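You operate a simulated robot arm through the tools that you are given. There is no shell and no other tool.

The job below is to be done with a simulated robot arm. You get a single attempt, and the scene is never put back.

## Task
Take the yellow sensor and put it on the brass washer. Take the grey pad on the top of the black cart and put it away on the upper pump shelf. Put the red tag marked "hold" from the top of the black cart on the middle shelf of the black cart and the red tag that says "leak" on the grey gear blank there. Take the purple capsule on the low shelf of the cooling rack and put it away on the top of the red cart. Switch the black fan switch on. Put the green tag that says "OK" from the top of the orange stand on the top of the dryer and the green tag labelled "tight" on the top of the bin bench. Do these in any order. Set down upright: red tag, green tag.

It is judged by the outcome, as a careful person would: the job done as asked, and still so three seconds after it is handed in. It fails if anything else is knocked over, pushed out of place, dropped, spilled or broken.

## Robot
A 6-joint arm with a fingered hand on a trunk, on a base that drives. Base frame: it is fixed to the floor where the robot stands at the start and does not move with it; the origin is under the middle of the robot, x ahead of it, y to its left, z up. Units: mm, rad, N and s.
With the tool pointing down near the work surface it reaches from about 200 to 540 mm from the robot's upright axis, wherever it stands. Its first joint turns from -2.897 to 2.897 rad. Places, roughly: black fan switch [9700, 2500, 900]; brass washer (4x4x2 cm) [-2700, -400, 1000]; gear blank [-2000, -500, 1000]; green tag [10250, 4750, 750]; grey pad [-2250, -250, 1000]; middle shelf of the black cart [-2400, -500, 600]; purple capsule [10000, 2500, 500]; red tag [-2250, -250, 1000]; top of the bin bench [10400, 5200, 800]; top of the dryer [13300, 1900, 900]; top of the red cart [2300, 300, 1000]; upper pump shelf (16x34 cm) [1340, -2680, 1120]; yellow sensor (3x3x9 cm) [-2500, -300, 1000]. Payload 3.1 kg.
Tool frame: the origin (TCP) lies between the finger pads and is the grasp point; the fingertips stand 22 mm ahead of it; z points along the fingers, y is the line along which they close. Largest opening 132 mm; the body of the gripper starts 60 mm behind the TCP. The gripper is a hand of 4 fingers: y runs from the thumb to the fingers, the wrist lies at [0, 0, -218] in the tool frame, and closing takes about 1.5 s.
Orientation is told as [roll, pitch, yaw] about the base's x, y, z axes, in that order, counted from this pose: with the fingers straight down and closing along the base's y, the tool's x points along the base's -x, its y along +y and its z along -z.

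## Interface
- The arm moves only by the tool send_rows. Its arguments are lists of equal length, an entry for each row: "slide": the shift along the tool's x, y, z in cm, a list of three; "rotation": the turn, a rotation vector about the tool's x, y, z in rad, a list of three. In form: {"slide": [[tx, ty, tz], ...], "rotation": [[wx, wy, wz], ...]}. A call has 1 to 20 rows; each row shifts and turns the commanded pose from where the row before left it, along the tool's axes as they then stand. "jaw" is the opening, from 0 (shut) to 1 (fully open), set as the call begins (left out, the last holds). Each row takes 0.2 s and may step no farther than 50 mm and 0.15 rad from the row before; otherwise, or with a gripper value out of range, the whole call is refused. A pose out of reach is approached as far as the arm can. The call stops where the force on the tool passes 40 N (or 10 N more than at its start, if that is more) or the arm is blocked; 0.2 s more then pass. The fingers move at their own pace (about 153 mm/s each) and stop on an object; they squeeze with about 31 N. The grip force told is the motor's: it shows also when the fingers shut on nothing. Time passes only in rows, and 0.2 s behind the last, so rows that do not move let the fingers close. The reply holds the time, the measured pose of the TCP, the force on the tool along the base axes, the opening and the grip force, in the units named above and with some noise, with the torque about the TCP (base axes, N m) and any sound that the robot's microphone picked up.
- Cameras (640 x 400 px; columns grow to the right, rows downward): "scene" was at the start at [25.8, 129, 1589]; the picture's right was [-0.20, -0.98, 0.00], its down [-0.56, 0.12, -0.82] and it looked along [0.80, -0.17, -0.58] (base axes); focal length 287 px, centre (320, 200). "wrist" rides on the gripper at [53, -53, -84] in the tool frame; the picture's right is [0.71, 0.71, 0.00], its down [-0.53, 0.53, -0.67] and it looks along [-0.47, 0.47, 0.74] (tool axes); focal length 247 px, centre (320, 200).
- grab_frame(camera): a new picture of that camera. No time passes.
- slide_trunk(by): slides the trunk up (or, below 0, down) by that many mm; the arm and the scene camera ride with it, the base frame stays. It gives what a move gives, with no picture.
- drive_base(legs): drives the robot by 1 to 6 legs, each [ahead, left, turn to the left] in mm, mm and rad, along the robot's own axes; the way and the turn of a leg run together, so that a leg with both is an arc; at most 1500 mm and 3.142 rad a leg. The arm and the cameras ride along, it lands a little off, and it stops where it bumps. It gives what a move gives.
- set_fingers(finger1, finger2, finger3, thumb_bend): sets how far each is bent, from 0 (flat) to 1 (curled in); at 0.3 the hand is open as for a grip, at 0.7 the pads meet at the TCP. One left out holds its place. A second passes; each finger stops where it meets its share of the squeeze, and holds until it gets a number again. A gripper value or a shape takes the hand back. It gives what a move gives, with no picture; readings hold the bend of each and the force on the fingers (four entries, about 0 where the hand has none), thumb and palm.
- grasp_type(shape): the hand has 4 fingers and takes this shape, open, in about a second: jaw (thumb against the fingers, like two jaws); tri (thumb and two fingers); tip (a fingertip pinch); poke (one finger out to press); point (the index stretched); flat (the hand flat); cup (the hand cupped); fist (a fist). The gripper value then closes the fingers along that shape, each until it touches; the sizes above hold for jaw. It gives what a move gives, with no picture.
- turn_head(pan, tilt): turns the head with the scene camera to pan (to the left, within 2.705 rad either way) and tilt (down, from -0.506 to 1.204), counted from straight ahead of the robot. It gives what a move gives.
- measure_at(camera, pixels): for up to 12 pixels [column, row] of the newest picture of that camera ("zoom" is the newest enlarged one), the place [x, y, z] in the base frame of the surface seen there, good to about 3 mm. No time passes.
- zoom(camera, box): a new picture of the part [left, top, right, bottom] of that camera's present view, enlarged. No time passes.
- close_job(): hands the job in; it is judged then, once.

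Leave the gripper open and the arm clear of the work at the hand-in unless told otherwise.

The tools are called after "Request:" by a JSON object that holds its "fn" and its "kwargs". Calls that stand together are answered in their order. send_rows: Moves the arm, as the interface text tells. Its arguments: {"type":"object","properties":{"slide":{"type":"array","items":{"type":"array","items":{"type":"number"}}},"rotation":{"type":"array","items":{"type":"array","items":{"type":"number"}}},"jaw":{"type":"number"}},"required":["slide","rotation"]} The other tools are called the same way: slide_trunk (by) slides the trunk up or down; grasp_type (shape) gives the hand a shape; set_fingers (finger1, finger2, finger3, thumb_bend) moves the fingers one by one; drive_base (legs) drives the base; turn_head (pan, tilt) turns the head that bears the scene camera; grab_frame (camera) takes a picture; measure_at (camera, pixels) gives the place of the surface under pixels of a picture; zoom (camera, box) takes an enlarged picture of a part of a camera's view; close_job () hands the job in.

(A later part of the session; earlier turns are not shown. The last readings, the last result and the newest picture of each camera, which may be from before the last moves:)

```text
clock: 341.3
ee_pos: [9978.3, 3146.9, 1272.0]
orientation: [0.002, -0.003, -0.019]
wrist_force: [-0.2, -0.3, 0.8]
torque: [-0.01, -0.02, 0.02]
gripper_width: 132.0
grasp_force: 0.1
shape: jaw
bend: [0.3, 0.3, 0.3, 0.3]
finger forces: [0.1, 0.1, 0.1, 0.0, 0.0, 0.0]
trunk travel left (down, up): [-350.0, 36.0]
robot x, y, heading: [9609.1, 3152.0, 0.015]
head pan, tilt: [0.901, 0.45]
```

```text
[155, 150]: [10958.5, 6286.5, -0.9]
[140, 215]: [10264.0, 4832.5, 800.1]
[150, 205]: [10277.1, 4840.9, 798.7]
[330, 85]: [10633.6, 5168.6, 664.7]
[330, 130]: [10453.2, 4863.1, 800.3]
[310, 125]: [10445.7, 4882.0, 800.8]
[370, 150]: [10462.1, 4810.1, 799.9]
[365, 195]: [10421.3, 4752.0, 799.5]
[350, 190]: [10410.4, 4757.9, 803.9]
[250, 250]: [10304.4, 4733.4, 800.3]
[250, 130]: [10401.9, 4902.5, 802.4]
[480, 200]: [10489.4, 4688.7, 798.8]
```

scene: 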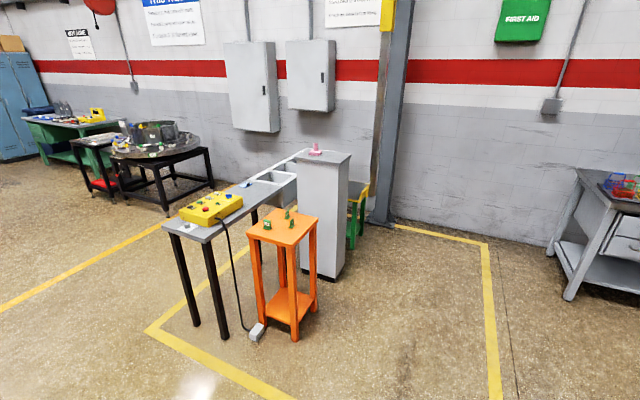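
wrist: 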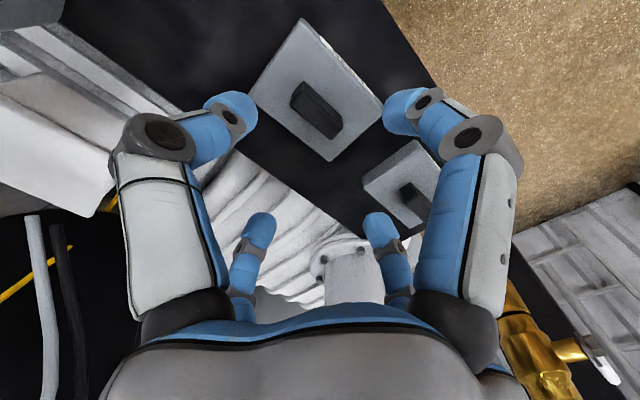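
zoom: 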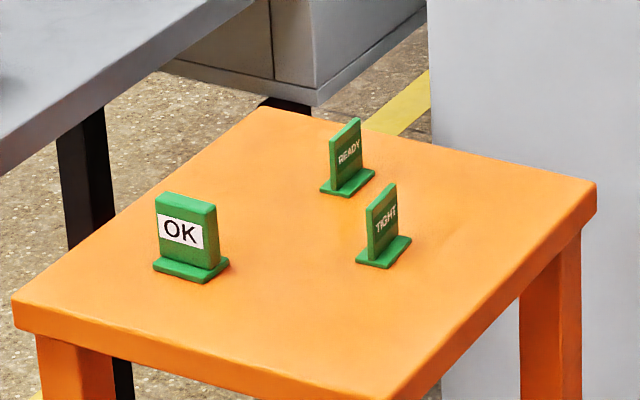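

Tags OK, READY and TIGHT stand on the orange stand (top 800). I drive nearer, to about (9900,4200), and look at the bench top.

Request:
{"fn": "drive_base", "kwargs": {"legs": [[305, 1040, 0]]}}

Request:
{"fn": "turn_head", "kwargs": {"pan": 1.1, "tilt": 0.7}}

Request:
{"fn": "grab_frame", "kwargs": {"camera": "scene"}}

```text
clock: 346.9
ee_pos: [10263.6, 4197.4, 1271.1]
orientation: [0.004, -0.003, -0.007]
wrist_force: [0.1, 0.5, -0.2]
torque: [0.0, -0.01, 0.02]
gripper_width: 131.8
grasp_force: 0.1
shape: jaw
bend: [0.3, 0.3, 0.3, 0.3]
finger forces: [0.0, 0.0, 0.1, 0.1, 0.0, 0.1]
trunk travel left (down, up): [-350.0, 36.0]
robot x, y, heading: [9899.0, 4204.6, 0.027]
head pan, tilt: [0.901, 0.45]
```

```text
clock: 347.6
ee_pos: [10263.3, 4196.3, 1272.0]
orientation: [0.001, -0.002, -0.008]
wrist_force: [-0.7, 0.3, -0.6]
torque: [-0.02, 0.01, 0.01]
gripper_width: 131.9
grasp_force: 0.0
shape: jaw
bend: [0.3, 0.3, 0.3, 0.3]
finger forces: [0.0, 0.0, 0.0, 0.0, 0.0, 0.0]
trunk travel left (down, up): [-350.0, 36.0]
robot x, y, heading: [9895.5, 4203.2, 0.03]
head pan, tilt: [1.1, 0.7]
```

```text
taken
```

scene: 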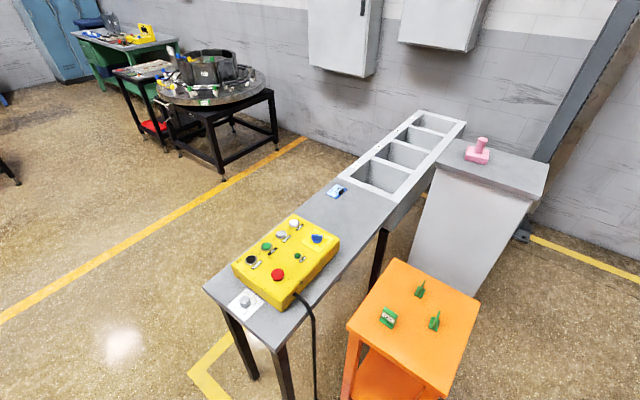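

The bench's free area is between the yellow box and the bins, around (345,220). I measure it and the free floor behind the bench.

Request:
{"fn": "measure_at", "kwargs": {"camera": "scene", "pixels": [[208, 288], [275, 345], [345, 220], [372, 225], [310, 205], [338, 190], [395, 205], [345, 170], [338, 248], [200, 230], [250, 190], [310, 150]]}}

Request:
{"fn": "measure_at", "kwargs": {"camera": "scene", "pixels": [[350, 328], [445, 393], [478, 302], [398, 260], [388, 325], [434, 328], [420, 297], [220, 178], [275, 150], [465, 130], [530, 195], [350, 195]]}}

```text
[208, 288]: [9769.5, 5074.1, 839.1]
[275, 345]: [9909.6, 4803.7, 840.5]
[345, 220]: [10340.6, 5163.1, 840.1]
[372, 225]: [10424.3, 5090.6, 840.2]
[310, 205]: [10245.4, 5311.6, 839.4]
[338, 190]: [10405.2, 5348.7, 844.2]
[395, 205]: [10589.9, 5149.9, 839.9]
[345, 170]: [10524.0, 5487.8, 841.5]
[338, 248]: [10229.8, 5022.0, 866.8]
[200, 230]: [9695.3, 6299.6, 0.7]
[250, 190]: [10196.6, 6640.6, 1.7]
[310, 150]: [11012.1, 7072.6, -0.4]
```

```text
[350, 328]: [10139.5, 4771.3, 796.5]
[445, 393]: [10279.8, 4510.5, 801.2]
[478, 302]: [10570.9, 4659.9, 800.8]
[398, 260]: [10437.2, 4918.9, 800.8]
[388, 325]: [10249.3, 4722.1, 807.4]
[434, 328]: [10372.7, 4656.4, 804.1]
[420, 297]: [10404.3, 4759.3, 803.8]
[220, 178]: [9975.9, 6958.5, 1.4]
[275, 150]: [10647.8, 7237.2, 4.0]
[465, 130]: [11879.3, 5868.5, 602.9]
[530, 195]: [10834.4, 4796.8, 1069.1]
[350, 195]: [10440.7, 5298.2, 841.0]
```

Target on the bench: around (10276,5185,840), reachable from the wall side. The tags: OK near (10249,4722), and two others. I turn left and take a stance before the stand's front-right edge to pick TIGHT first.

Request:
{"fn": "drive_base", "kwargs": {"legs": [[0, 0, 2.016], [-367, -377, 0], [163, -213, 0]]}}

Request:
{"fn": "turn_head", "kwargs": {"pan": 0.1, "tilt": 0.95}}

Request:
{"fn": "grab_frame", "kwargs": {"camera": "scene"}}

```text
clock: 357.1
ee_pos: [10368.7, 4632.5, 1272.9]
orientation: [0.001, -0.002, 2.023]
wrist_force: [-1.0, -0.1, -0.4]
torque: [-0.01, 0.01, 0.02]
gripper_width: 131.8
grasp_force: 0.1
shape: jaw
bend: [0.3, 0.3, 0.3, 0.3]
finger forces: [0.0, 0.0, 0.1, 0.0, 0.0, 0.1]
trunk travel left (down, up): [-350.0, 36.0]
robot x, y, heading: [10526.0, 4300.6, 2.054]
head pan, tilt: [1.1, 0.7]
```

```text
clock: 358.4
ee_pos: [10367.9, 4632.0, 1272.6]
orientation: [0.003, -0.003, 2.022]
wrist_force: [-0.1, -0.8, 0.2]
torque: [-0.02, -0.03, -0.02]
gripper_width: 131.8
grasp_force: 0.0
shape: jaw
bend: [0.3, 0.3, 0.3, 0.3]
finger forces: [0.0, 0.0, 0.1, 0.0, 0.0, 0.0]
trunk travel left (down, up): [-350.0, 36.0]
robot x, y, heading: [10524.2, 4298.4, 2.054]
head pan, tilt: [0.099, 0.949]
```

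```text
taken
```

scene: 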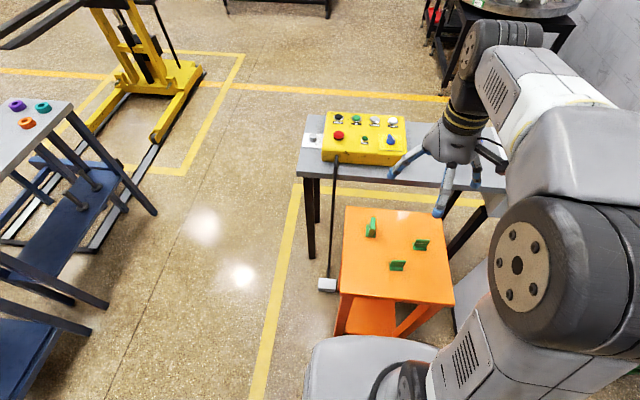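

I zoom on the stand to read and measure the tags.

Request:
{"fn": "zoom", "kwargs": {"camera": "scene", "box": [340, 205, 452, 275]}}

Request:
{"fn": "measure_at", "kwargs": {"camera": "zoom", "pixels": [[315, 330], [365, 325], [395, 320], [340, 355], [375, 350], [330, 375], [450, 215], [480, 230], [440, 255], [500, 245], [175, 80], [205, 140]]}}

```text
5.71 times, centred on (396, 240) of scene
```

zoom: 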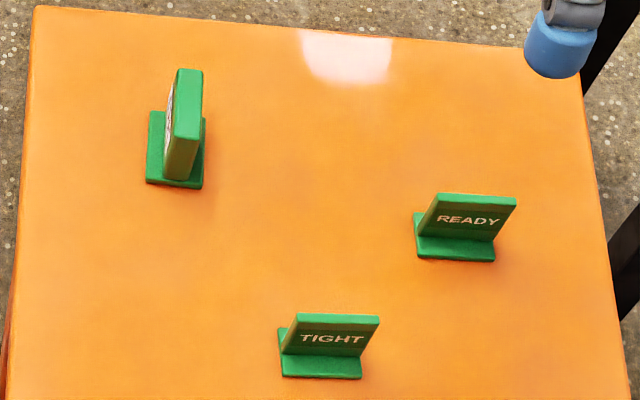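

```text
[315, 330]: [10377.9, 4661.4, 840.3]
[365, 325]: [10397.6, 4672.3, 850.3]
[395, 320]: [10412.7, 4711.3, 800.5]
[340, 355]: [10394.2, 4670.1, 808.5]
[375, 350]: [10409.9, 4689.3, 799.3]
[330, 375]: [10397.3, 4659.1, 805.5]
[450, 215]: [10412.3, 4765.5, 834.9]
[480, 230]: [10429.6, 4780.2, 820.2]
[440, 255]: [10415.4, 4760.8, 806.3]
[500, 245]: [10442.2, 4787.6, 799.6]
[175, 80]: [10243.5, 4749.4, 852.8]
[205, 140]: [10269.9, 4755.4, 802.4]
```

I measure TIGHT's corners more exactly.

Request:
{"fn": "measure_at", "kwargs": {"camera": "zoom", "pixels": [[286, 374], [357, 376], [281, 335], [300, 320], [376, 322], [338, 318], [322, 355], [300, 340], [370, 338]]}}

Request:
{"fn": "grab_frame", "kwargs": {"camera": "wrist"}}

```text
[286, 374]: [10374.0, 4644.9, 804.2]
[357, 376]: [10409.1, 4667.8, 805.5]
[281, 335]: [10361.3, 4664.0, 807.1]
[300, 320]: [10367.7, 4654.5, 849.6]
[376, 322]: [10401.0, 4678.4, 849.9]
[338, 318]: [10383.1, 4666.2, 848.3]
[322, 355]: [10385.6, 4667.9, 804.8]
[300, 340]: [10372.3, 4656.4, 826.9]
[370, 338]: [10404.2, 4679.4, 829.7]
```

```text
taken
```

wrist: 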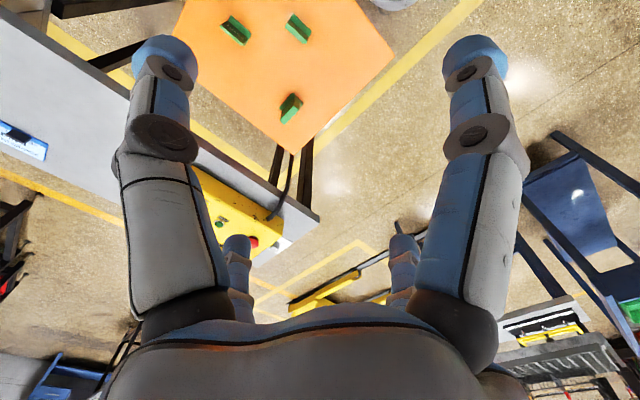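

TIGHT is centered at (10385,4666), plate at 35.7°. I lower the trunk 150 mm, align the hand, and hover above TIGHT.

Request:
{"fn": "slide_trunk", "kwargs": {"by": -150}}

Request:
{"fn": "send_rows", "kwargs": {"slide": [[0, 0, 0], [0, 0, 0], [-1.77, -3.36, 0], [0, 0, 4.4], [0, 0, 4.4], [0, 0, 4.4], [0, 0, 4.4], [0, 0, 4.4], [0, 0, 0]], "rotation": [[0, 0, -0.086], [0, 0, -0.085], [0, 0, 0], [0, 0, 0], [0, 0, 0], [0, 0, 0], [0, 0, 0], [0, 0, 0], [0, 0, 0]], "jaw": 0.65}}

Request:
{"fn": "grab_frame", "kwargs": {"camera": "wrist"}}

```text
clock: 360.1
ee_pos: [10369.5, 4632.1, 1122.0]
orientation: [0.002, -0.002, 2.024]
wrist_force: [0.0, -0.6, -0.3]
torque: [0.0, 0.03, 0.01]
gripper_width: 132.1
grasp_force: 0.2
shape: jaw
bend: [0.3, 0.3, 0.3, 0.3]
finger forces: [0.1, 0.1, 0.0, 0.0, 0.0, 0.0]
trunk travel left (down, up): [-200.0, 186.0]
robot x, y, heading: [10522.3, 4301.6, 2.061]
head pan, tilt: [0.099, 0.949]
```

```text
clock: 362.1
ee_pos: [10384.3, 4667.0, 904.4]
orientation: [0.001, -0.004, 2.194]
wrist_force: [-0.4, -0.6, 0.4]
torque: [-0.01, -0.02, 0.03]
gripper_width: 86.2
grasp_force: 0.1
shape: jaw
bend: [0.3, 0.3, 0.3, 0.7]
finger forces: [0.0, 0.1, 0.1, 0.0, 0.0, 0.0]
trunk travel left (down, up): [-200.0, 186.0]
robot x, y, heading: [10526.1, 4298.8, 2.056]
head pan, tilt: [0.099, 0.949]
```

```text
taken
```

wrist: 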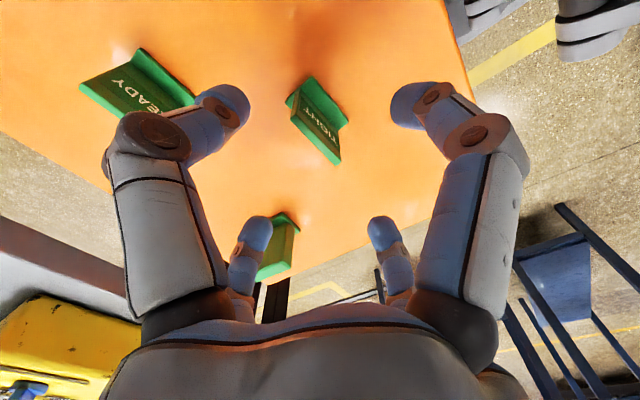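

TIGHT is centered at (318,120); READY and OK are outside the fingers' range. I lower 72 mm and close.

Request:
{"fn": "send_rows", "kwargs": {"slide": [[0, 0, 2.5], [0, 0, 2.5], [0, 0, 1.5], [0, 0, 0.7], [0, 0, 0]], "rotation": [[0, 0, 0], [0, 0, 0], [0, 0, 0], [0, 0, 0], [0, 0, 0]]}}

Request:
{"fn": "grab_frame", "kwargs": {"camera": "wrist"}}

```text
clock: 363.3
ee_pos: [10384.7, 4666.1, 830.2]
orientation: [0.002, -0.004, 2.193]
wrist_force: [-0.1, 0.9, -1.2]
torque: [0.01, -0.01, 0.0]
gripper_width: 86.3
grasp_force: 0.0
shape: jaw
bend: [0.3, 0.3, 0.3, 0.7]
finger forces: [0.1, 0.1, 0.0, 0.0, 0.0, 0.1]
trunk travel left (down, up): [-200.0, 186.0]
robot x, y, heading: [10523.6, 4302.1, 2.061]
head pan, tilt: [0.099, 0.949]
```

```text
taken
```

wrist: 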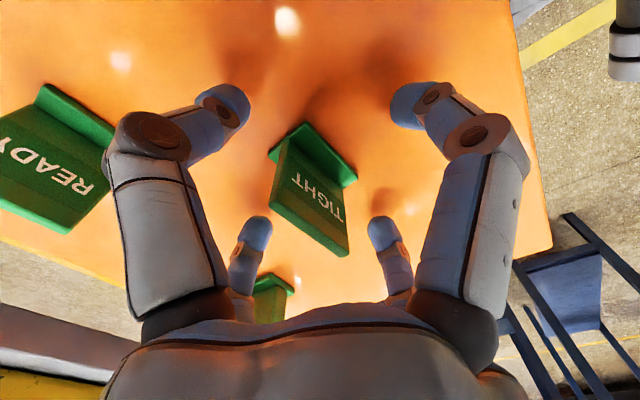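

TIGHT sits between the fingers and READY is untouched. I close and lift.

Request:
{"fn": "send_rows", "kwargs": {"slide": [[0, 0, 0], [0, 0, 0], [0, 0, 0], [0, 0, 0], [0, 0, 0], [0, 0, 0]], "rotation": [[0, 0, 0], [0, 0, 0], [0, 0, 0], [0, 0, 0], [0, 0, 0], [0, 0, 0]], "jaw": 0.0}}

Request:
{"fn": "send_rows", "kwargs": {"slide": [[0, 0, -1.0], [0, 0, -3.0], [0, 0, -4.0], [0, 0, -4.0], [0, 0, -4.0], [0, 0, -4.0], [0, 0, 0]], "rotation": [[0, 0, 0], [0, 0, 0], [0, 0, 0], [0, 0, 0], [0, 0, 0], [0, 0, 0], [0, 0, 0]]}}

Request:
{"fn": "grab_frame", "kwargs": {"camera": "wrist"}}

Request:
{"fn": "zoom", "kwargs": {"camera": "scene", "box": [330, 150, 490, 290]}}

```text
clock: 364.7
ee_pos: [10385.1, 4665.6, 830.9]
orientation: [0.003, -0.004, 2.194]
wrist_force: [1.6, -0.7, 9.5]
torque: [-0.03, 0.15, 0.06]
gripper_width: 18.0
grasp_force: 31.2
shape: jaw
bend: [0.7, 0.81, 0.67, 0.7]
finger forces: [51.0, 0.0, 32.2, 0.0, 26.8, 0.1]
trunk travel left (down, up): [-200.0, 186.0]
robot x, y, heading: [10521.6, 4300.4, 2.06]
head pan, tilt: [0.099, 0.949]
```

```text
clock: 366.3
ee_pos: [10385.3, 4666.8, 1030.8]
orientation: [0.003, -0.001, 2.192]
wrist_force: [1.2, -0.4, 0.4]
torque: [0.03, 0.01, 0.03]
gripper_width: 16.6
grasp_force: 31.5
shape: jaw
bend: [0.7, 0.81, 0.67, 0.7]
finger forces: [47.2, 0.0, 29.8, 0.0, 26.1, 0.0]
trunk travel left (down, up): [-200.0, 186.0]
robot x, y, heading: [10526.8, 4300.1, 2.055]
head pan, tilt: [0.099, 0.949]
```

```text
taken
```

wrist: 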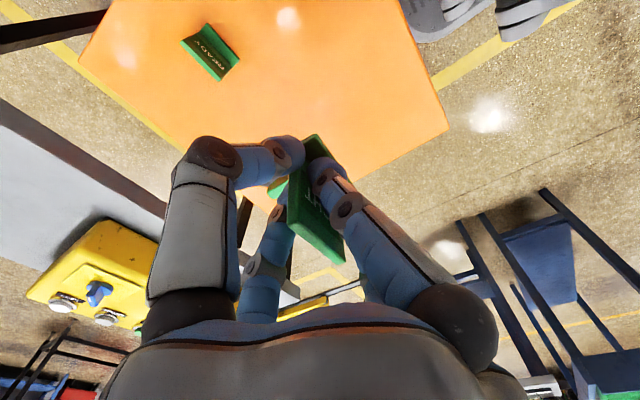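

```text
2.86 times, centred on (410, 220) of scene
```

zoom: 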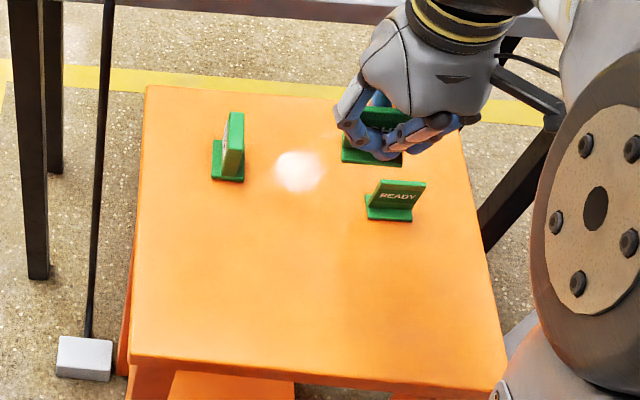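

The grip is uneven (finger 2 without force), and the tag looks turned in the hand. I zoom to check its pose.

Request:
{"fn": "zoom", "kwargs": {"camera": "wrist", "box": [240, 110, 400, 290]}}

Request:
{"fn": "zoom", "kwargs": {"camera": "scene", "box": [410, 175, 458, 215]}}

Request:
{"fn": "measure_at", "kwargs": {"camera": "wrist", "pixels": [[312, 145], [325, 150], [300, 180], [340, 255], [310, 200], [335, 235], [295, 160]]}}

```text
2.22 times, centred on (320, 200) of wrist
```

zoom: 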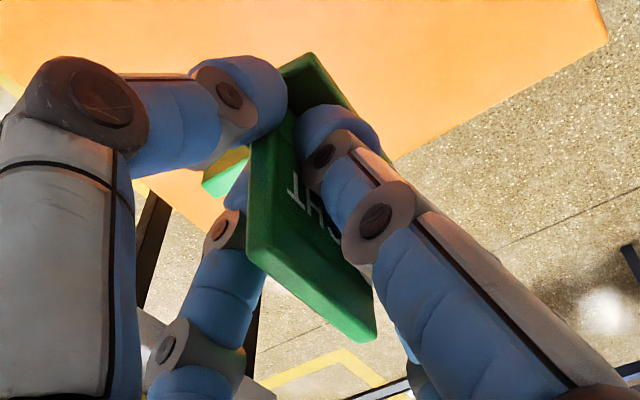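

```text
10.00 times, centred on (434, 195) of scene
```

zoom: 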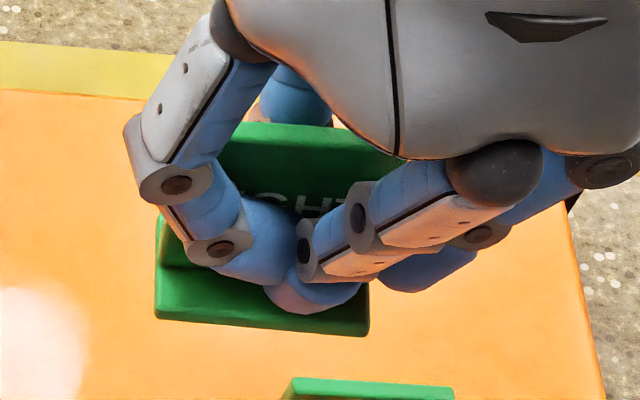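

```text
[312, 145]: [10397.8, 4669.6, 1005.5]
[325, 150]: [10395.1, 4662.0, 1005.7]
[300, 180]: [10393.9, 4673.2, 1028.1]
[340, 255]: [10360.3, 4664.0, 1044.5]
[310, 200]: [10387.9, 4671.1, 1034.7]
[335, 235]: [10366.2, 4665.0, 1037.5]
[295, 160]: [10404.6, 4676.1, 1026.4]
```

Request:
{"fn": "measure_at", "kwargs": {"camera": "zoom", "pixels": [[175, 290], [250, 305], [355, 315], [170, 240], [250, 130], [320, 135], [300, 195], [360, 330]]}}

```text
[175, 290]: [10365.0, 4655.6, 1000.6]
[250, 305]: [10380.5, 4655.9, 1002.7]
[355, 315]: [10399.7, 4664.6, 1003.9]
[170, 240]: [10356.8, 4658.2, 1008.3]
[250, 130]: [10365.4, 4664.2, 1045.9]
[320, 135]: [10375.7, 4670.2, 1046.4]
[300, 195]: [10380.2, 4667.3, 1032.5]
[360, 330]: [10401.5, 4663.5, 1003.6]
```

The tag is level within a few degrees and firmly held (bottom 32 mm below TCP). Now I plan the way around the bench; I measure the yellow stacker and neighbouring furniture.

Request:
{"fn": "turn_head", "kwargs": {"pan": 0.35, "tilt": 0.6}}

Request:
{"fn": "grab_frame", "kwargs": {"camera": "scene"}}

```text
clock: 367.1
ee_pos: [10385.7, 4665.9, 1030.0]
orientation: [0.003, -0.001, 2.192]
wrist_force: [-0.3, 0.4, -1.0]
torque: [-0.01, 0.01, 0.01]
gripper_width: 16.5
grasp_force: 31.1
shape: jaw
bend: [0.7, 0.81, 0.67, 0.7]
finger forces: [47.1, 0.0, 29.9, 0.1, 26.0, 0.0]
trunk travel left (down, up): [-200.0, 186.0]
robot x, y, heading: [10522.2, 4301.5, 2.054]
head pan, tilt: [0.351, 0.6]
```

```text
taken
```

scene: 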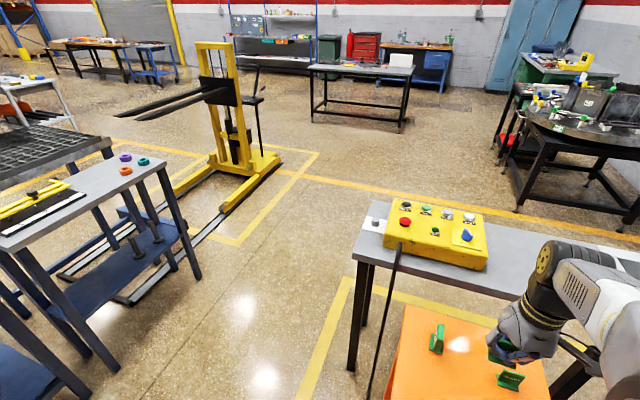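

Request:
{"fn": "measure_at", "kwargs": {"camera": "scene", "pixels": [[280, 155], [225, 210], [120, 302], [200, 278], [118, 370], [520, 210], [620, 232], [362, 368], [350, 240], [300, 200], [430, 150], [185, 240]]}}

```text
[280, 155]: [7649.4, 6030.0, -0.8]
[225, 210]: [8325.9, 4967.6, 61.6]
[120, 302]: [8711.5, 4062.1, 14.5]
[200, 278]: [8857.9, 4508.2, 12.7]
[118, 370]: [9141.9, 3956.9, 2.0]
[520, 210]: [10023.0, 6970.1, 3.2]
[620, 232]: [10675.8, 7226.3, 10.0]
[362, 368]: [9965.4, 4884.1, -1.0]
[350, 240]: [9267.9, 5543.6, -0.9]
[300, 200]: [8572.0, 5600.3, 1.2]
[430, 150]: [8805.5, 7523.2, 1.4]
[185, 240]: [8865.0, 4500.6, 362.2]
```

Path clear. I back off, go west past the stand, around the bench's left end to about (9500,5600), and turn to face the bench from behind.

Request:
{"fn": "drive_base", "kwargs": {"legs": [[-260, 0, 0], [487, 925, 0], [881, -215, 0], [519, -409, 0], [0, 0, 3.134]]}}

Request:
{"fn": "turn_head", "kwargs": {"pan": 0.5, "tilt": 0.7}}

Request:
{"fn": "grab_frame", "kwargs": {"camera": "scene"}}

```text
clock: 388.9
ee_pos: [9611.8, 5233.7, 1028.9]
orientation: [0.002, -0.003, -0.972]
wrist_force: [-0.5, 0.5, -0.1]
torque: [-0.02, 0.04, 0.01]
gripper_width: 16.7
grasp_force: 30.6
shape: jaw
bend: [0.7, 0.81, 0.67, 0.7]
finger forces: [46.7, 0.0, 29.2, 0.0, 26.7, 0.1]
trunk travel left (down, up): [-200.0, 186.0]
robot x, y, heading: [9480.3, 5604.3, -1.111]
head pan, tilt: [0.351, 0.6]
```

```text
clock: 389.6
ee_pos: [9610.7, 5233.6, 1029.2]
orientation: [0.003, 0.0, -0.971]
wrist_force: [0.2, 0.7, -0.3]
torque: [-0.03, 0.04, 0.02]
gripper_width: 16.7
grasp_force: 30.5
shape: jaw
bend: [0.7, 0.81, 0.67, 0.7]
finger forces: [46.7, 0.1, 29.1, 0.0, 26.7, 0.0]
trunk travel left (down, up): [-200.0, 186.0]
robot x, y, heading: [9483.4, 5604.0, -1.109]
head pan, tilt: [0.499, 0.7]
```

```text
taken
```

scene: 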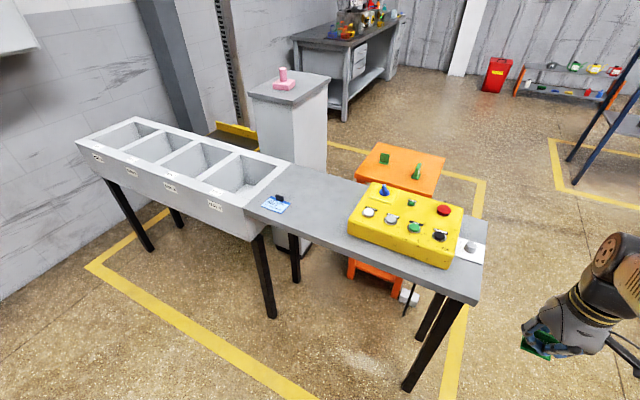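

The free bench part is around (320,210). I measure it and the bench's back edge.

Request:
{"fn": "measure_at", "kwargs": {"camera": "scene", "pixels": [[320, 210], [310, 190], [335, 225], [255, 212], [345, 250], [475, 300], [350, 215], [290, 195], [272, 205], [275, 165]]}}

```text
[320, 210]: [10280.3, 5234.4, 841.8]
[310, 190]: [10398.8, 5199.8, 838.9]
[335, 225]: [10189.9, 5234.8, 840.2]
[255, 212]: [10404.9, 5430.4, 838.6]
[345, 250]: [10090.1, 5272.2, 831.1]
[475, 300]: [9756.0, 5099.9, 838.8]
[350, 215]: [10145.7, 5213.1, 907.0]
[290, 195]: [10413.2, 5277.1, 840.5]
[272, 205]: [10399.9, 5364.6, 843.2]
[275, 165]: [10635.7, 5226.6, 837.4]
```

Target on the bench is (10284,5212). I move left along the bench and then ahead to stand 285 mm behind its back edge.

Request:
{"fn": "drive_base", "kwargs": {"legs": [[0, 540, 0.017], [270, 0, 0]]}}

Request:
{"fn": "turn_head", "kwargs": {"pan": 0.2, "tilt": 0.95}}

Request:
{"fn": "grab_frame", "kwargs": {"camera": "scene"}}

Request:
{"fn": "grab_frame", "kwargs": {"camera": "wrist"}}

```text
clock: 394.3
ee_pos: [10219.8, 5237.0, 1028.7]
orientation: [0.001, -0.003, -0.962]
wrist_force: [0.5, 0.4, 0.6]
torque: [0.0, 0.01, 0.03]
gripper_width: 16.7
grasp_force: 30.2
shape: jaw
bend: [0.7, 0.81, 0.67, 0.7]
finger forces: [46.7, 0.1, 29.3, 0.0, 26.7, 0.0]
trunk travel left (down, up): [-200.0, 186.0]
robot x, y, heading: [10086.3, 5606.3, -1.096]
head pan, tilt: [0.499, 0.7]
```

```text
clock: 395.1
ee_pos: [10219.7, 5237.4, 1028.5]
orientation: [0.001, -0.003, -0.964]
wrist_force: [0.4, 0.3, 0.3]
torque: [-0.01, 0.04, -0.04]
gripper_width: 16.6
grasp_force: 31.2
shape: jaw
bend: [0.7, 0.81, 0.67, 0.7]
finger forces: [46.7, 0.0, 29.2, 0.1, 26.7, 0.1]
trunk travel left (down, up): [-200.0, 186.0]
robot x, y, heading: [10086.9, 5603.1, -1.1]
head pan, tilt: [0.201, 0.949]
```

```text
taken
```

scene: 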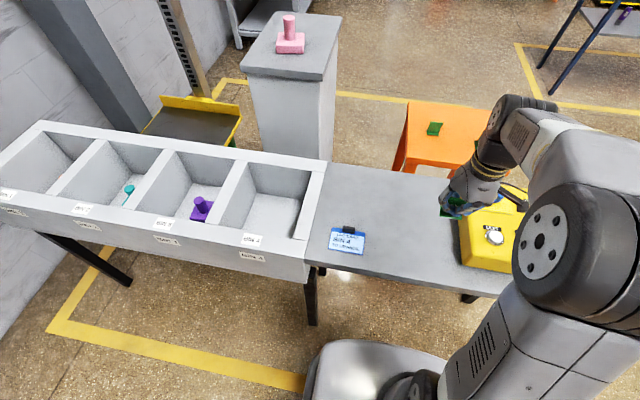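

```text
taken
```

wrist: 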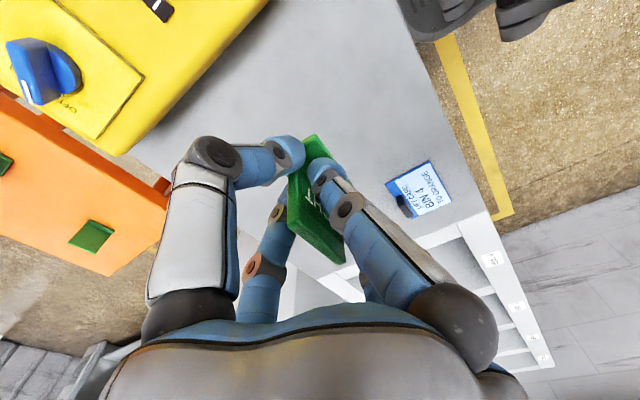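

The tag is beside the yellow box; I move 69 mm to the middle of the free area and lower 140 mm.

Request:
{"fn": "send_rows", "kwargs": {"slide": [[-2.85, 1.92, 0], [-2.85, 1.92, 0], [0, 0, 4], [0, 0, 4], [0, 0, 3.5], [0, 0, 2.5], [0, 0, 0]], "rotation": [[0, 0, 0], [0, 0, 0], [0, 0, 0], [0, 0, 0], [0, 0, 0], [0, 0, 0], [0, 0, 0]]}}

Request:
{"fn": "grab_frame", "kwargs": {"camera": "wrist"}}

Request:
{"fn": "zoom", "kwargs": {"camera": "scene", "box": [340, 140, 532, 260]}}

```text
clock: 396.7
ee_pos: [10283.3, 5212.7, 890.4]
orientation: [0.001, -0.002, -0.964]
wrist_force: [0.1, -0.1, 0.2]
torque: [0.0, -0.01, -0.01]
gripper_width: 16.4
grasp_force: 31.7
shape: jaw
bend: [0.7, 0.81, 0.67, 0.7]
finger forces: [46.5, 0.0, 29.3, 0.0, 25.9, 0.0]
trunk travel left (down, up): [-200.0, 186.0]
robot x, y, heading: [10084.4, 5608.6, -1.097]
head pan, tilt: [0.201, 0.949]
```

```text
taken
```

wrist: 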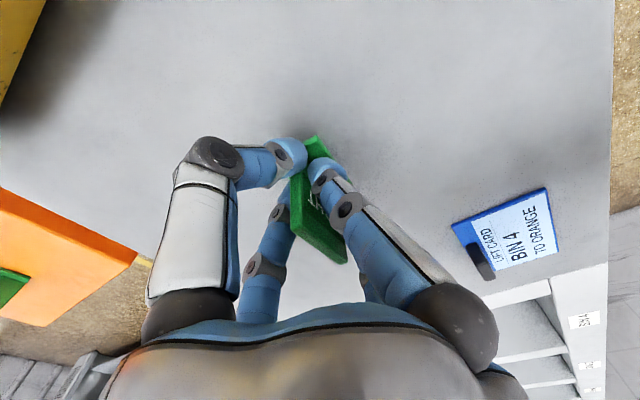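

```text
3.33 times, centred on (436, 200) of scene
```

zoom: 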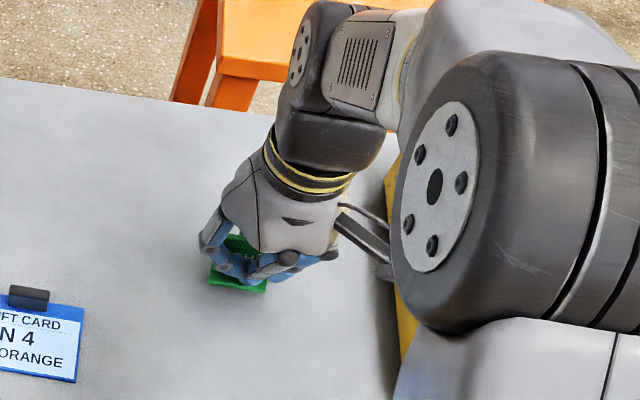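

I lower 13 mm, then creep to contact.

Request:
{"fn": "send_rows", "kwargs": {"slide": [[0, 0, 0.7], [0, 0, 0.6], [0, 0, 0]], "rotation": [[0, 0, 0], [0, 0, 0], [0, 0, 0]]}}

Request:
{"fn": "send_rows", "kwargs": {"slide": [[0, 0, 0.1], [0, 0, 0.1], [0, 0, 0.1], [0, 0, 0]], "rotation": [[0, 0, 0], [0, 0, 0], [0, 0, 0], [0, 0, 0]]}}

```text
clock: 397.5
ee_pos: [10282.9, 5212.1, 876.6]
orientation: [0.003, -0.003, -0.964]
wrist_force: [-0.7, -0.5, 2.2]
torque: [-0.01, -0.07, -0.04]
gripper_width: 16.4
grasp_force: 30.9
shape: jaw
bend: [0.7, 0.81, 0.67, 0.7]
finger forces: [47.2, 0.0, 30.1, 0.0, 25.9, 0.0]
trunk travel left (down, up): [-200.0, 186.0]
robot x, y, heading: [10086.2, 5608.3, -1.099]
head pan, tilt: [0.201, 0.949]
```

```text
clock: 398.5
ee_pos: [10282.1, 5213.3, 873.9]
orientation: [0.002, -0.004, -0.963]
wrist_force: [-2.3, -1.4, 6.3]
torque: [-0.05, -0.18, -0.03]
gripper_width: 16.1
grasp_force: 31.1
shape: jaw
bend: [0.7, 0.81, 0.67, 0.7]
finger forces: [49.2, 0.1, 31.8, 0.0, 25.5, 0.0]
trunk travel left (down, up): [-200.0, 186.0]
robot x, y, heading: [10083.9, 5603.1, -1.1]
head pan, tilt: [0.201, 0.949]
```

Contact on one end first (small torque), so the tag is a little tilted. I look closely.

Request:
{"fn": "zoom", "kwargs": {"camera": "wrist", "box": [256, 110, 384, 290]}}

Request:
{"fn": "zoom", "kwargs": {"camera": "scene", "box": [390, 200, 438, 230]}}

```text
2.22 times, centred on (320, 200) of wrist
```

zoom: 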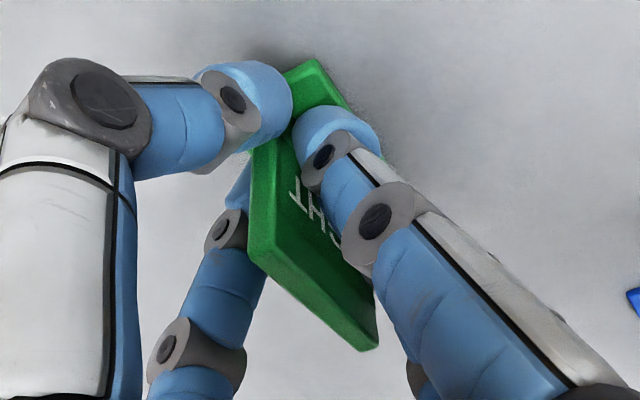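

```text
13.33 times, centred on (414, 215) of scene
```

zoom: 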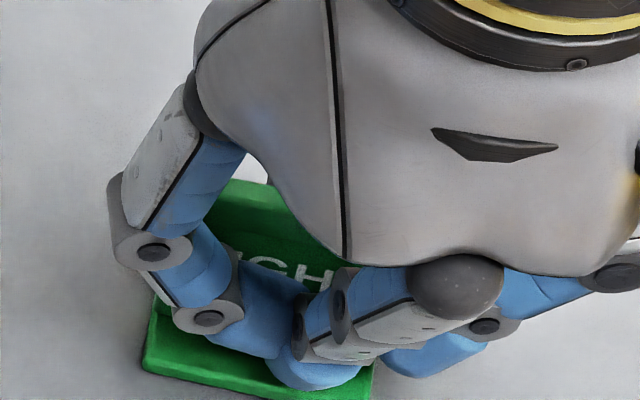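

The left end is lower. I rise 3 mm, rotate the hand about its x axis by -0.06 rad to level the tag, and touch down again.

Request:
{"fn": "send_rows", "kwargs": {"slide": [[0, 0, -0.3], [0, 0, 0], [0, 0, 0.1], [0, 0, 0]], "rotation": [[0, 0, 0], [-0.06, 0, 0], [0, 0, 0], [0, 0, 0]]}}

Request:
{"fn": "zoom", "kwargs": {"camera": "scene", "box": [390, 200, 438, 230]}}

```text
clock: 399.5
ee_pos: [10283.0, 5212.3, 875.2]
orientation: [0.061, -0.001, -0.964]
wrist_force: [-0.2, 0.7, 0.9]
torque: [-0.02, -0.05, -0.04]
gripper_width: 16.4
grasp_force: 31.2
shape: jaw
bend: [0.7, 0.81, 0.67, 0.69]
finger forces: [47.3, 0.0, 30.0, 0.1, 25.7, 0.1]
trunk travel left (down, up): [-200.0, 186.0]
robot x, y, heading: [10084.3, 5605.2, -1.102]
head pan, tilt: [0.201, 0.949]
```

```text
13.33 times, centred on (414, 215) of scene
```

zoom: 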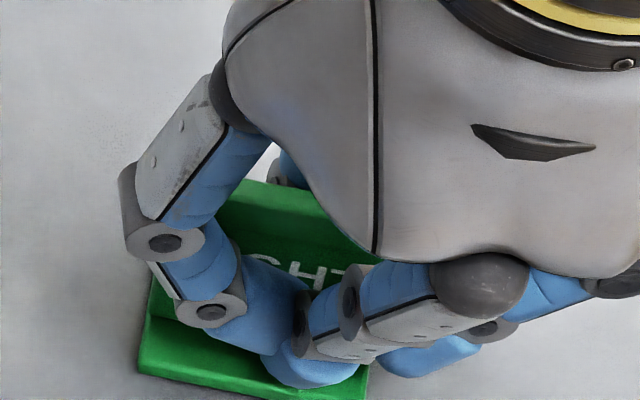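

Request:
{"fn": "send_rows", "kwargs": {"slide": [[0, 0, 0.1], [0, 0, 0.1], [0, 0, 0]], "rotation": [[0, 0, 0], [0, 0, 0], [0, 0, 0]]}}

```text
clock: 400.3
ee_pos: [10283.7, 5212.4, 874.4]
orientation: [0.061, -0.004, -0.966]
wrist_force: [0.3, 1.2, 3.6]
torque: [-0.02, -0.1, -0.02]
gripper_width: 16.2
grasp_force: 31.4
shape: jaw
bend: [0.7, 0.81, 0.67, 0.69]
finger forces: [48.1, 0.1, 30.4, 0.1, 25.3, 0.1]
trunk travel left (down, up): [-200.0, 186.0]
robot x, y, heading: [10085.9, 5606.2, -1.102]
head pan, tilt: [0.201, 0.949]
```

Light contact (3.6 N). I open the hand.

Request:
{"fn": "send_rows", "kwargs": {"slide": [[0, 0, 0], [0, 0, 0], [0, 0, 0], [0, 0, 0]], "rotation": [[0, 0, 0], [0, 0, 0], [0, 0, 0], [0, 0, 0]], "jaw": 0.65}}

Request:
{"fn": "grab_frame", "kwargs": {"camera": "wrist"}}

```text
clock: 401.3
ee_pos: [10283.6, 5211.5, 873.4]
orientation: [0.061, -0.002, -0.962]
wrist_force: [-0.1, -0.5, 0.0]
torque: [-0.02, -0.01, -0.03]
gripper_width: 85.4
grasp_force: 0.0
shape: jaw
bend: [0.3, 0.3, 0.3, 0.7]
finger forces: [0.0, 0.0, 0.1, 0.0, 0.0, 0.0]
trunk travel left (down, up): [-200.0, 186.0]
robot x, y, heading: [10084.6, 5606.6, -1.096]
head pan, tilt: [0.201, 0.949]
```

```text
taken
```

wrist: 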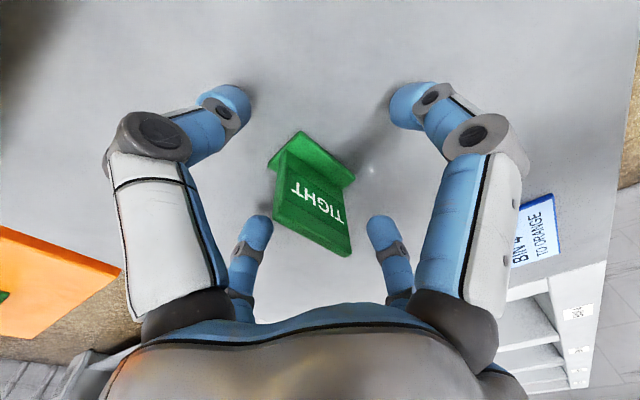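

TIGHT stands upright on the bench. I rise and level the tool.

Request:
{"fn": "send_rows", "kwargs": {"slide": [[0, 0, -1.5], [0, 0, -2.5], [0, 0, -3], [0, 0, -4], [0, 0, -4], [0, 0, 0]], "rotation": [[0, 0, 0], [0, 0, 0], [0, 0, 0], [0.06, 0, 0], [0, 0, 0], [0, 0, 0]]}}

Request:
{"fn": "zoom", "kwargs": {"camera": "scene", "box": [340, 160, 500, 260]}}

```text
clock: 402.7
ee_pos: [10278.9, 5208.9, 1023.0]
orientation: [0.001, -0.002, -0.964]
wrist_force: [-0.4, 0.4, 0.0]
torque: [0.01, 0.02, 0.03]
gripper_width: 85.6
grasp_force: 0.1
shape: jaw
bend: [0.3, 0.3, 0.3, 0.7]
finger forces: [0.1, 0.1, 0.0, 0.0, 0.0, 0.1]
trunk travel left (down, up): [-200.0, 186.0]
robot x, y, heading: [10082.8, 5603.2, -1.099]
head pan, tilt: [0.201, 0.949]
```

```text
4.00 times, centred on (420, 210) of scene
```

zoom: 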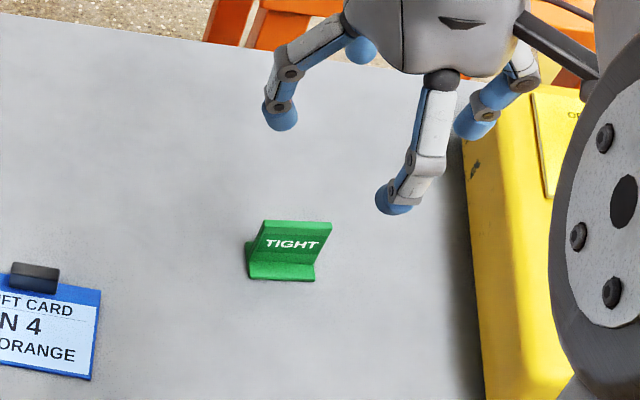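

TIGHT is placed. Now the OK tag: I go back around the bench's left end to the left side of the orange stand.

Request:
{"fn": "drive_base", "kwargs": {"legs": [[-100, -520, 0], [364, -403, 0], [527, -67, 0], [0, 0, 1.574], [350, -156, 0]]}}

Request:
{"fn": "turn_head", "kwargs": {"pan": 0.2, "tilt": 0.95}}

Request:
{"fn": "grab_frame", "kwargs": {"camera": "scene"}}

```text
clock: 417.1
ee_pos: [10318.5, 4677.0, 1022.2]
orientation: [0.003, -0.003, 0.627]
wrist_force: [-0.3, 0.6, 0.0]
torque: [-0.02, -0.02, 0.02]
gripper_width: 85.7
grasp_force: 0.0
shape: jaw
bend: [0.3, 0.3, 0.3, 0.7]
finger forces: [0.1, 0.1, 0.0, 0.0, 0.0, 0.0]
trunk travel left (down, up): [-200.0, 186.0]
robot x, y, heading: [9929.1, 4475.0, 0.492]
head pan, tilt: [0.201, 0.949]
```

```text
clock: 417.7
ee_pos: [10319.2, 4677.2, 1022.6]
orientation: [0.002, -0.003, 0.627]
wrist_force: [0.6, 0.4, 0.4]
torque: [-0.02, -0.05, 0.0]
gripper_width: 85.6
grasp_force: 0.1
shape: jaw
bend: [0.3, 0.3, 0.3, 0.7]
finger forces: [0.1, 0.0, 0.0, 0.0, 0.0, 0.0]
trunk travel left (down, up): [-200.0, 186.0]
robot x, y, heading: [9927.0, 4475.2, 0.492]
head pan, tilt: [0.201, 0.949]
```

```text
taken
```

scene: 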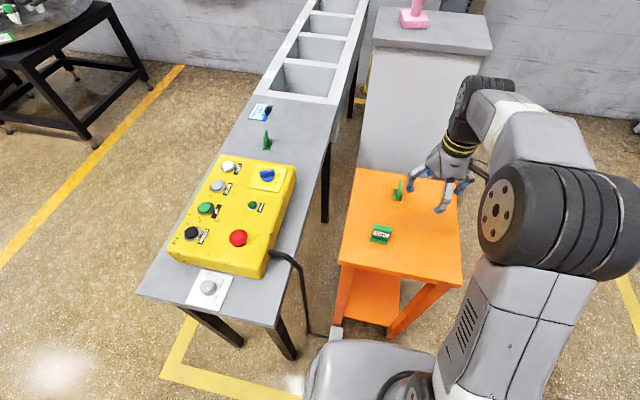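

OK tag at (381,233). I zoom and measure it.

Request:
{"fn": "zoom", "kwargs": {"camera": "scene", "box": [349, 213, 413, 253]}}

Request:
{"fn": "measure_at", "kwargs": {"camera": "zoom", "pixels": [[235, 130], [320, 125], [410, 140], [245, 290], [380, 300], [228, 275], [310, 180], [240, 160], [395, 170]]}}

```text
10.00 times, centred on (381, 233) of scene
```

zoom: 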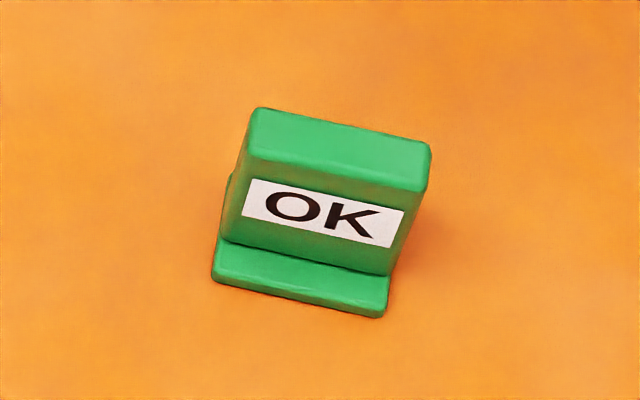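

```text
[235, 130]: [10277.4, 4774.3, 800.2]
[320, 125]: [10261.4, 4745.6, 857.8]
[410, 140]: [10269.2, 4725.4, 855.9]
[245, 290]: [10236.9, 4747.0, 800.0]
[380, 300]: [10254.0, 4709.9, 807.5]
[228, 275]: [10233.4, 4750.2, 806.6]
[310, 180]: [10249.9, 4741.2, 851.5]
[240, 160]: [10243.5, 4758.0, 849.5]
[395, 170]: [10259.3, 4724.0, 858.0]
```

OK's center is about (10257,4740), top 857, plate width along 117°. I align the hand and hover above it at z 910.

Request:
{"fn": "send_rows", "kwargs": {"slide": [[0, 0, 0], [0, 0, 0], [1.32, 4.21, 0], [1.33, 4.22, 0], [0, 0, 4], [0, 0, 4], [0, 0, 3.2], [0, 0, 0]], "rotation": [[0, 0, 0.077], [0, 0, 0.077], [0, 0, 0], [0, 0, 0], [0, 0, 0], [0, 0, 0], [0, 0, 0], [0, 0, 0]], "jaw": 0.65}}

Request:
{"fn": "grab_frame", "kwargs": {"camera": "wrist"}}

Request:
{"fn": "zoom", "kwargs": {"camera": "wrist", "box": [256, 80, 384, 160]}}

```text
clock: 419.5
ee_pos: [10258.2, 4740.2, 912.2]
orientation: [0.003, -0.003, 0.474]
wrist_force: [0.1, 1.2, 0.3]
torque: [0.0, -0.01, 0.0]
gripper_width: 85.9
grasp_force: 0.0
shape: jaw
bend: [0.3, 0.3, 0.3, 0.7]
finger forces: [0.0, 0.0, 0.0, 0.1, 0.0, 0.0]
trunk travel left (down, up): [-200.0, 186.0]
robot x, y, heading: [9928.6, 4474.4, 0.494]
head pan, tilt: [0.201, 0.949]
```

```text
taken
```

wrist: 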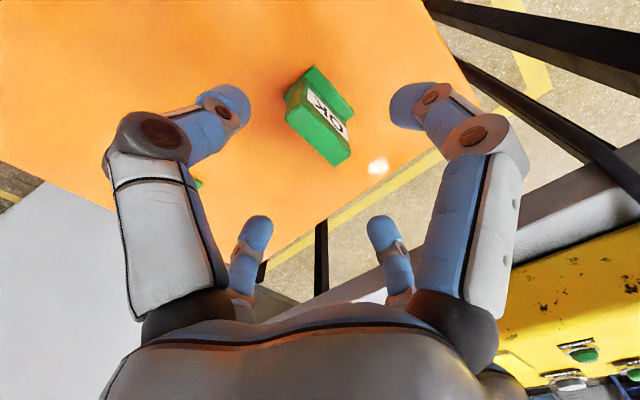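

```text
5.00 times, centred on (320, 120) of wrist
```

zoom: 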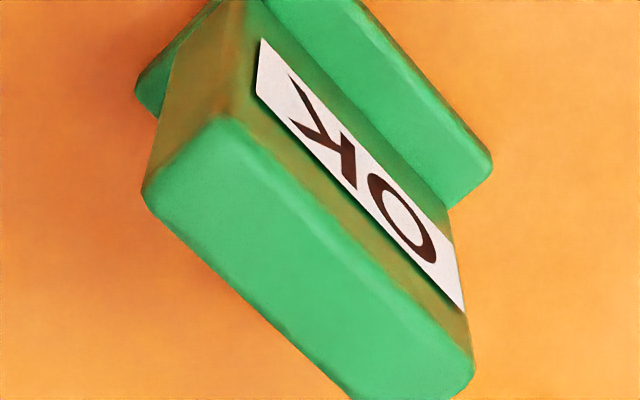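

The plate's top center is at (317,133), i.e. about (+2.5, -5) mm off in tool x, y. I correct this and lower to TCP 835.

Request:
{"fn": "send_rows", "kwargs": {"slide": [[0.25, -0.5, 0], [0, 0, 2.0], [0, 0, 2.0], [0, 0, 2.0], [0, 0, 1.7], [0, 0, 0]], "rotation": [[0, 0, 0], [0, 0, 0], [0, 0, 0], [0, 0, 0], [0, 0, 0], [0, 0, 0]]}}

Request:
{"fn": "grab_frame", "kwargs": {"camera": "wrist"}}

```text
clock: 420.9
ee_pos: [10257.5, 4735.2, 835.0]
orientation: [0.001, -0.002, 0.473]
wrist_force: [0.3, 0.4, 0.4]
torque: [-0.01, 0.0, 0.02]
gripper_width: 85.6
grasp_force: 0.0
shape: jaw
bend: [0.3, 0.3, 0.3, 0.7]
finger forces: [0.1, 0.1, 0.1, 0.0, 0.0, 0.0]
trunk travel left (down, up): [-200.0, 186.0]
robot x, y, heading: [9926.5, 4475.1, 0.49]
head pan, tilt: [0.201, 0.949]
```

```text
taken
```

wrist: 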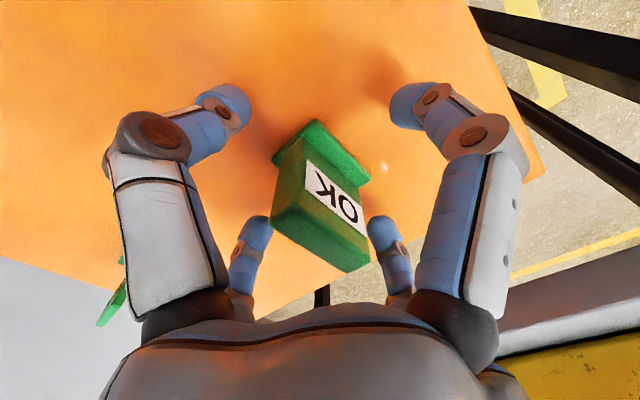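

Well centered (plate top at about (320,240), as predicted). I close and lift.

Request:
{"fn": "send_rows", "kwargs": {"slide": [[0, 0, 0], [0, 0, 0], [0, 0, 0], [0, 0, 0], [0, 0, 0], [0, 0, 0]], "rotation": [[0, 0, 0], [0, 0, 0], [0, 0, 0], [0, 0, 0], [0, 0, 0], [0, 0, 0]], "jaw": 0.0}}

Request:
{"fn": "grab_frame", "kwargs": {"camera": "wrist"}}

Request:
{"fn": "send_rows", "kwargs": {"slide": [[0, 0, -1.0], [0, 0, -3.0], [0, 0, -4.0], [0, 0, -4.0], [0, 0, -4.0], [0, 0, -4.0], [0, 0, 0]], "rotation": [[0, 0, 0], [0, 0, 0], [0, 0, 0], [0, 0, 0], [0, 0, 0], [0, 0, 0], [0, 0, 0]]}}

Request:
{"fn": "grab_frame", "kwargs": {"camera": "wrist"}}

```text
clock: 422.3
ee_pos: [10258.7, 4734.8, 834.6]
orientation: [0.001, -0.001, 0.474]
wrist_force: [1.1, -0.2, 0.0]
torque: [0.01, 0.04, 0.02]
gripper_width: 31.7
grasp_force: 30.7
shape: jaw
bend: [0.73, 0.79, 0.74, 0.7]
finger forces: [27.6, 27.8, 28.0, 0.0, 28.1, 0.1]
trunk travel left (down, up): [-200.0, 186.0]
robot x, y, heading: [9925.5, 4478.3, 0.494]
head pan, tilt: [0.201, 0.949]
```

```text
taken
```

wrist: 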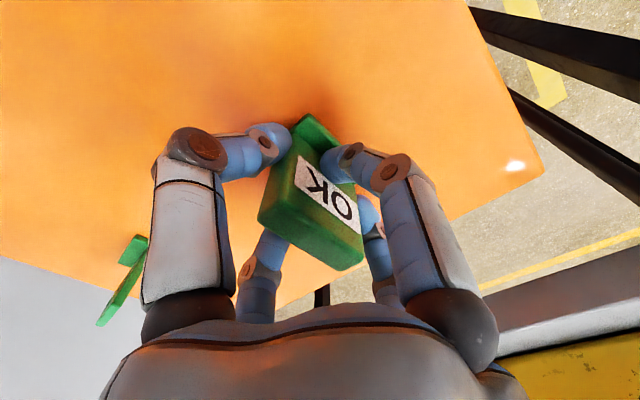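

```text
clock: 423.9
ee_pos: [10258.5, 4736.6, 1037.0]
orientation: [0.0, -0.002, 0.473]
wrist_force: [0.5, -0.3, -0.6]
torque: [-0.03, 0.01, -0.02]
gripper_width: 31.7
grasp_force: 31.2
shape: jaw
bend: [0.73, 0.79, 0.74, 0.7]
finger forces: [27.8, 27.8, 28.1, 0.1, 28.1, 0.0]
trunk travel left (down, up): [-200.0, 186.0]
robot x, y, heading: [9925.8, 4474.5, 0.495]
head pan, tilt: [0.201, 0.949]
```

```text
taken
```

wrist: 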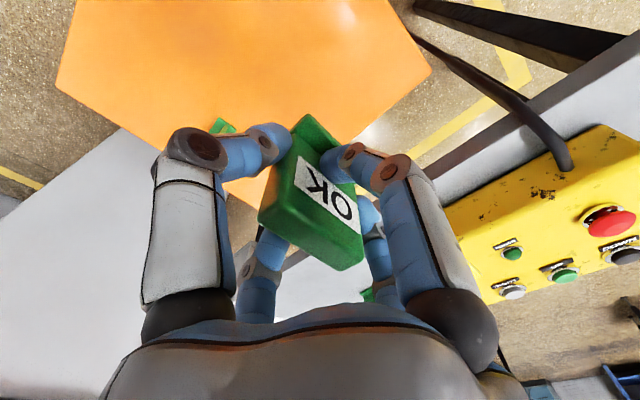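

OK is held evenly. I look toward the dryer near (13300,1900).

Request:
{"fn": "turn_head", "kwargs": {"pan": -1.1, "tilt": 0.3}}

Request:
{"fn": "grab_frame", "kwargs": {"camera": "scene"}}

```text
clock: 425.4
ee_pos: [10259.1, 4735.3, 1036.4]
orientation: [0.001, 0.0, 0.473]
wrist_force: [-0.4, -0.1, -0.6]
torque: [0.03, 0.03, -0.03]
gripper_width: 31.5
grasp_force: 31.0
shape: jaw
bend: [0.73, 0.79, 0.74, 0.7]
finger forces: [27.8, 27.9, 28.1, 0.0, 28.1, 0.0]
trunk travel left (down, up): [-200.0, 186.0]
robot x, y, heading: [9924.1, 4478.4, 0.487]
head pan, tilt: [-1.1, 0.3]
```

```text
taken
```

scene: 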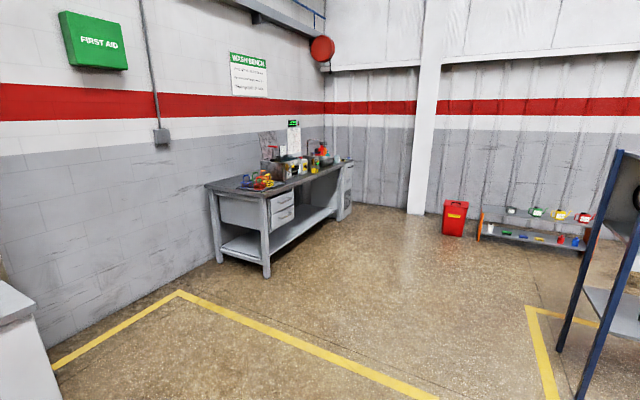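

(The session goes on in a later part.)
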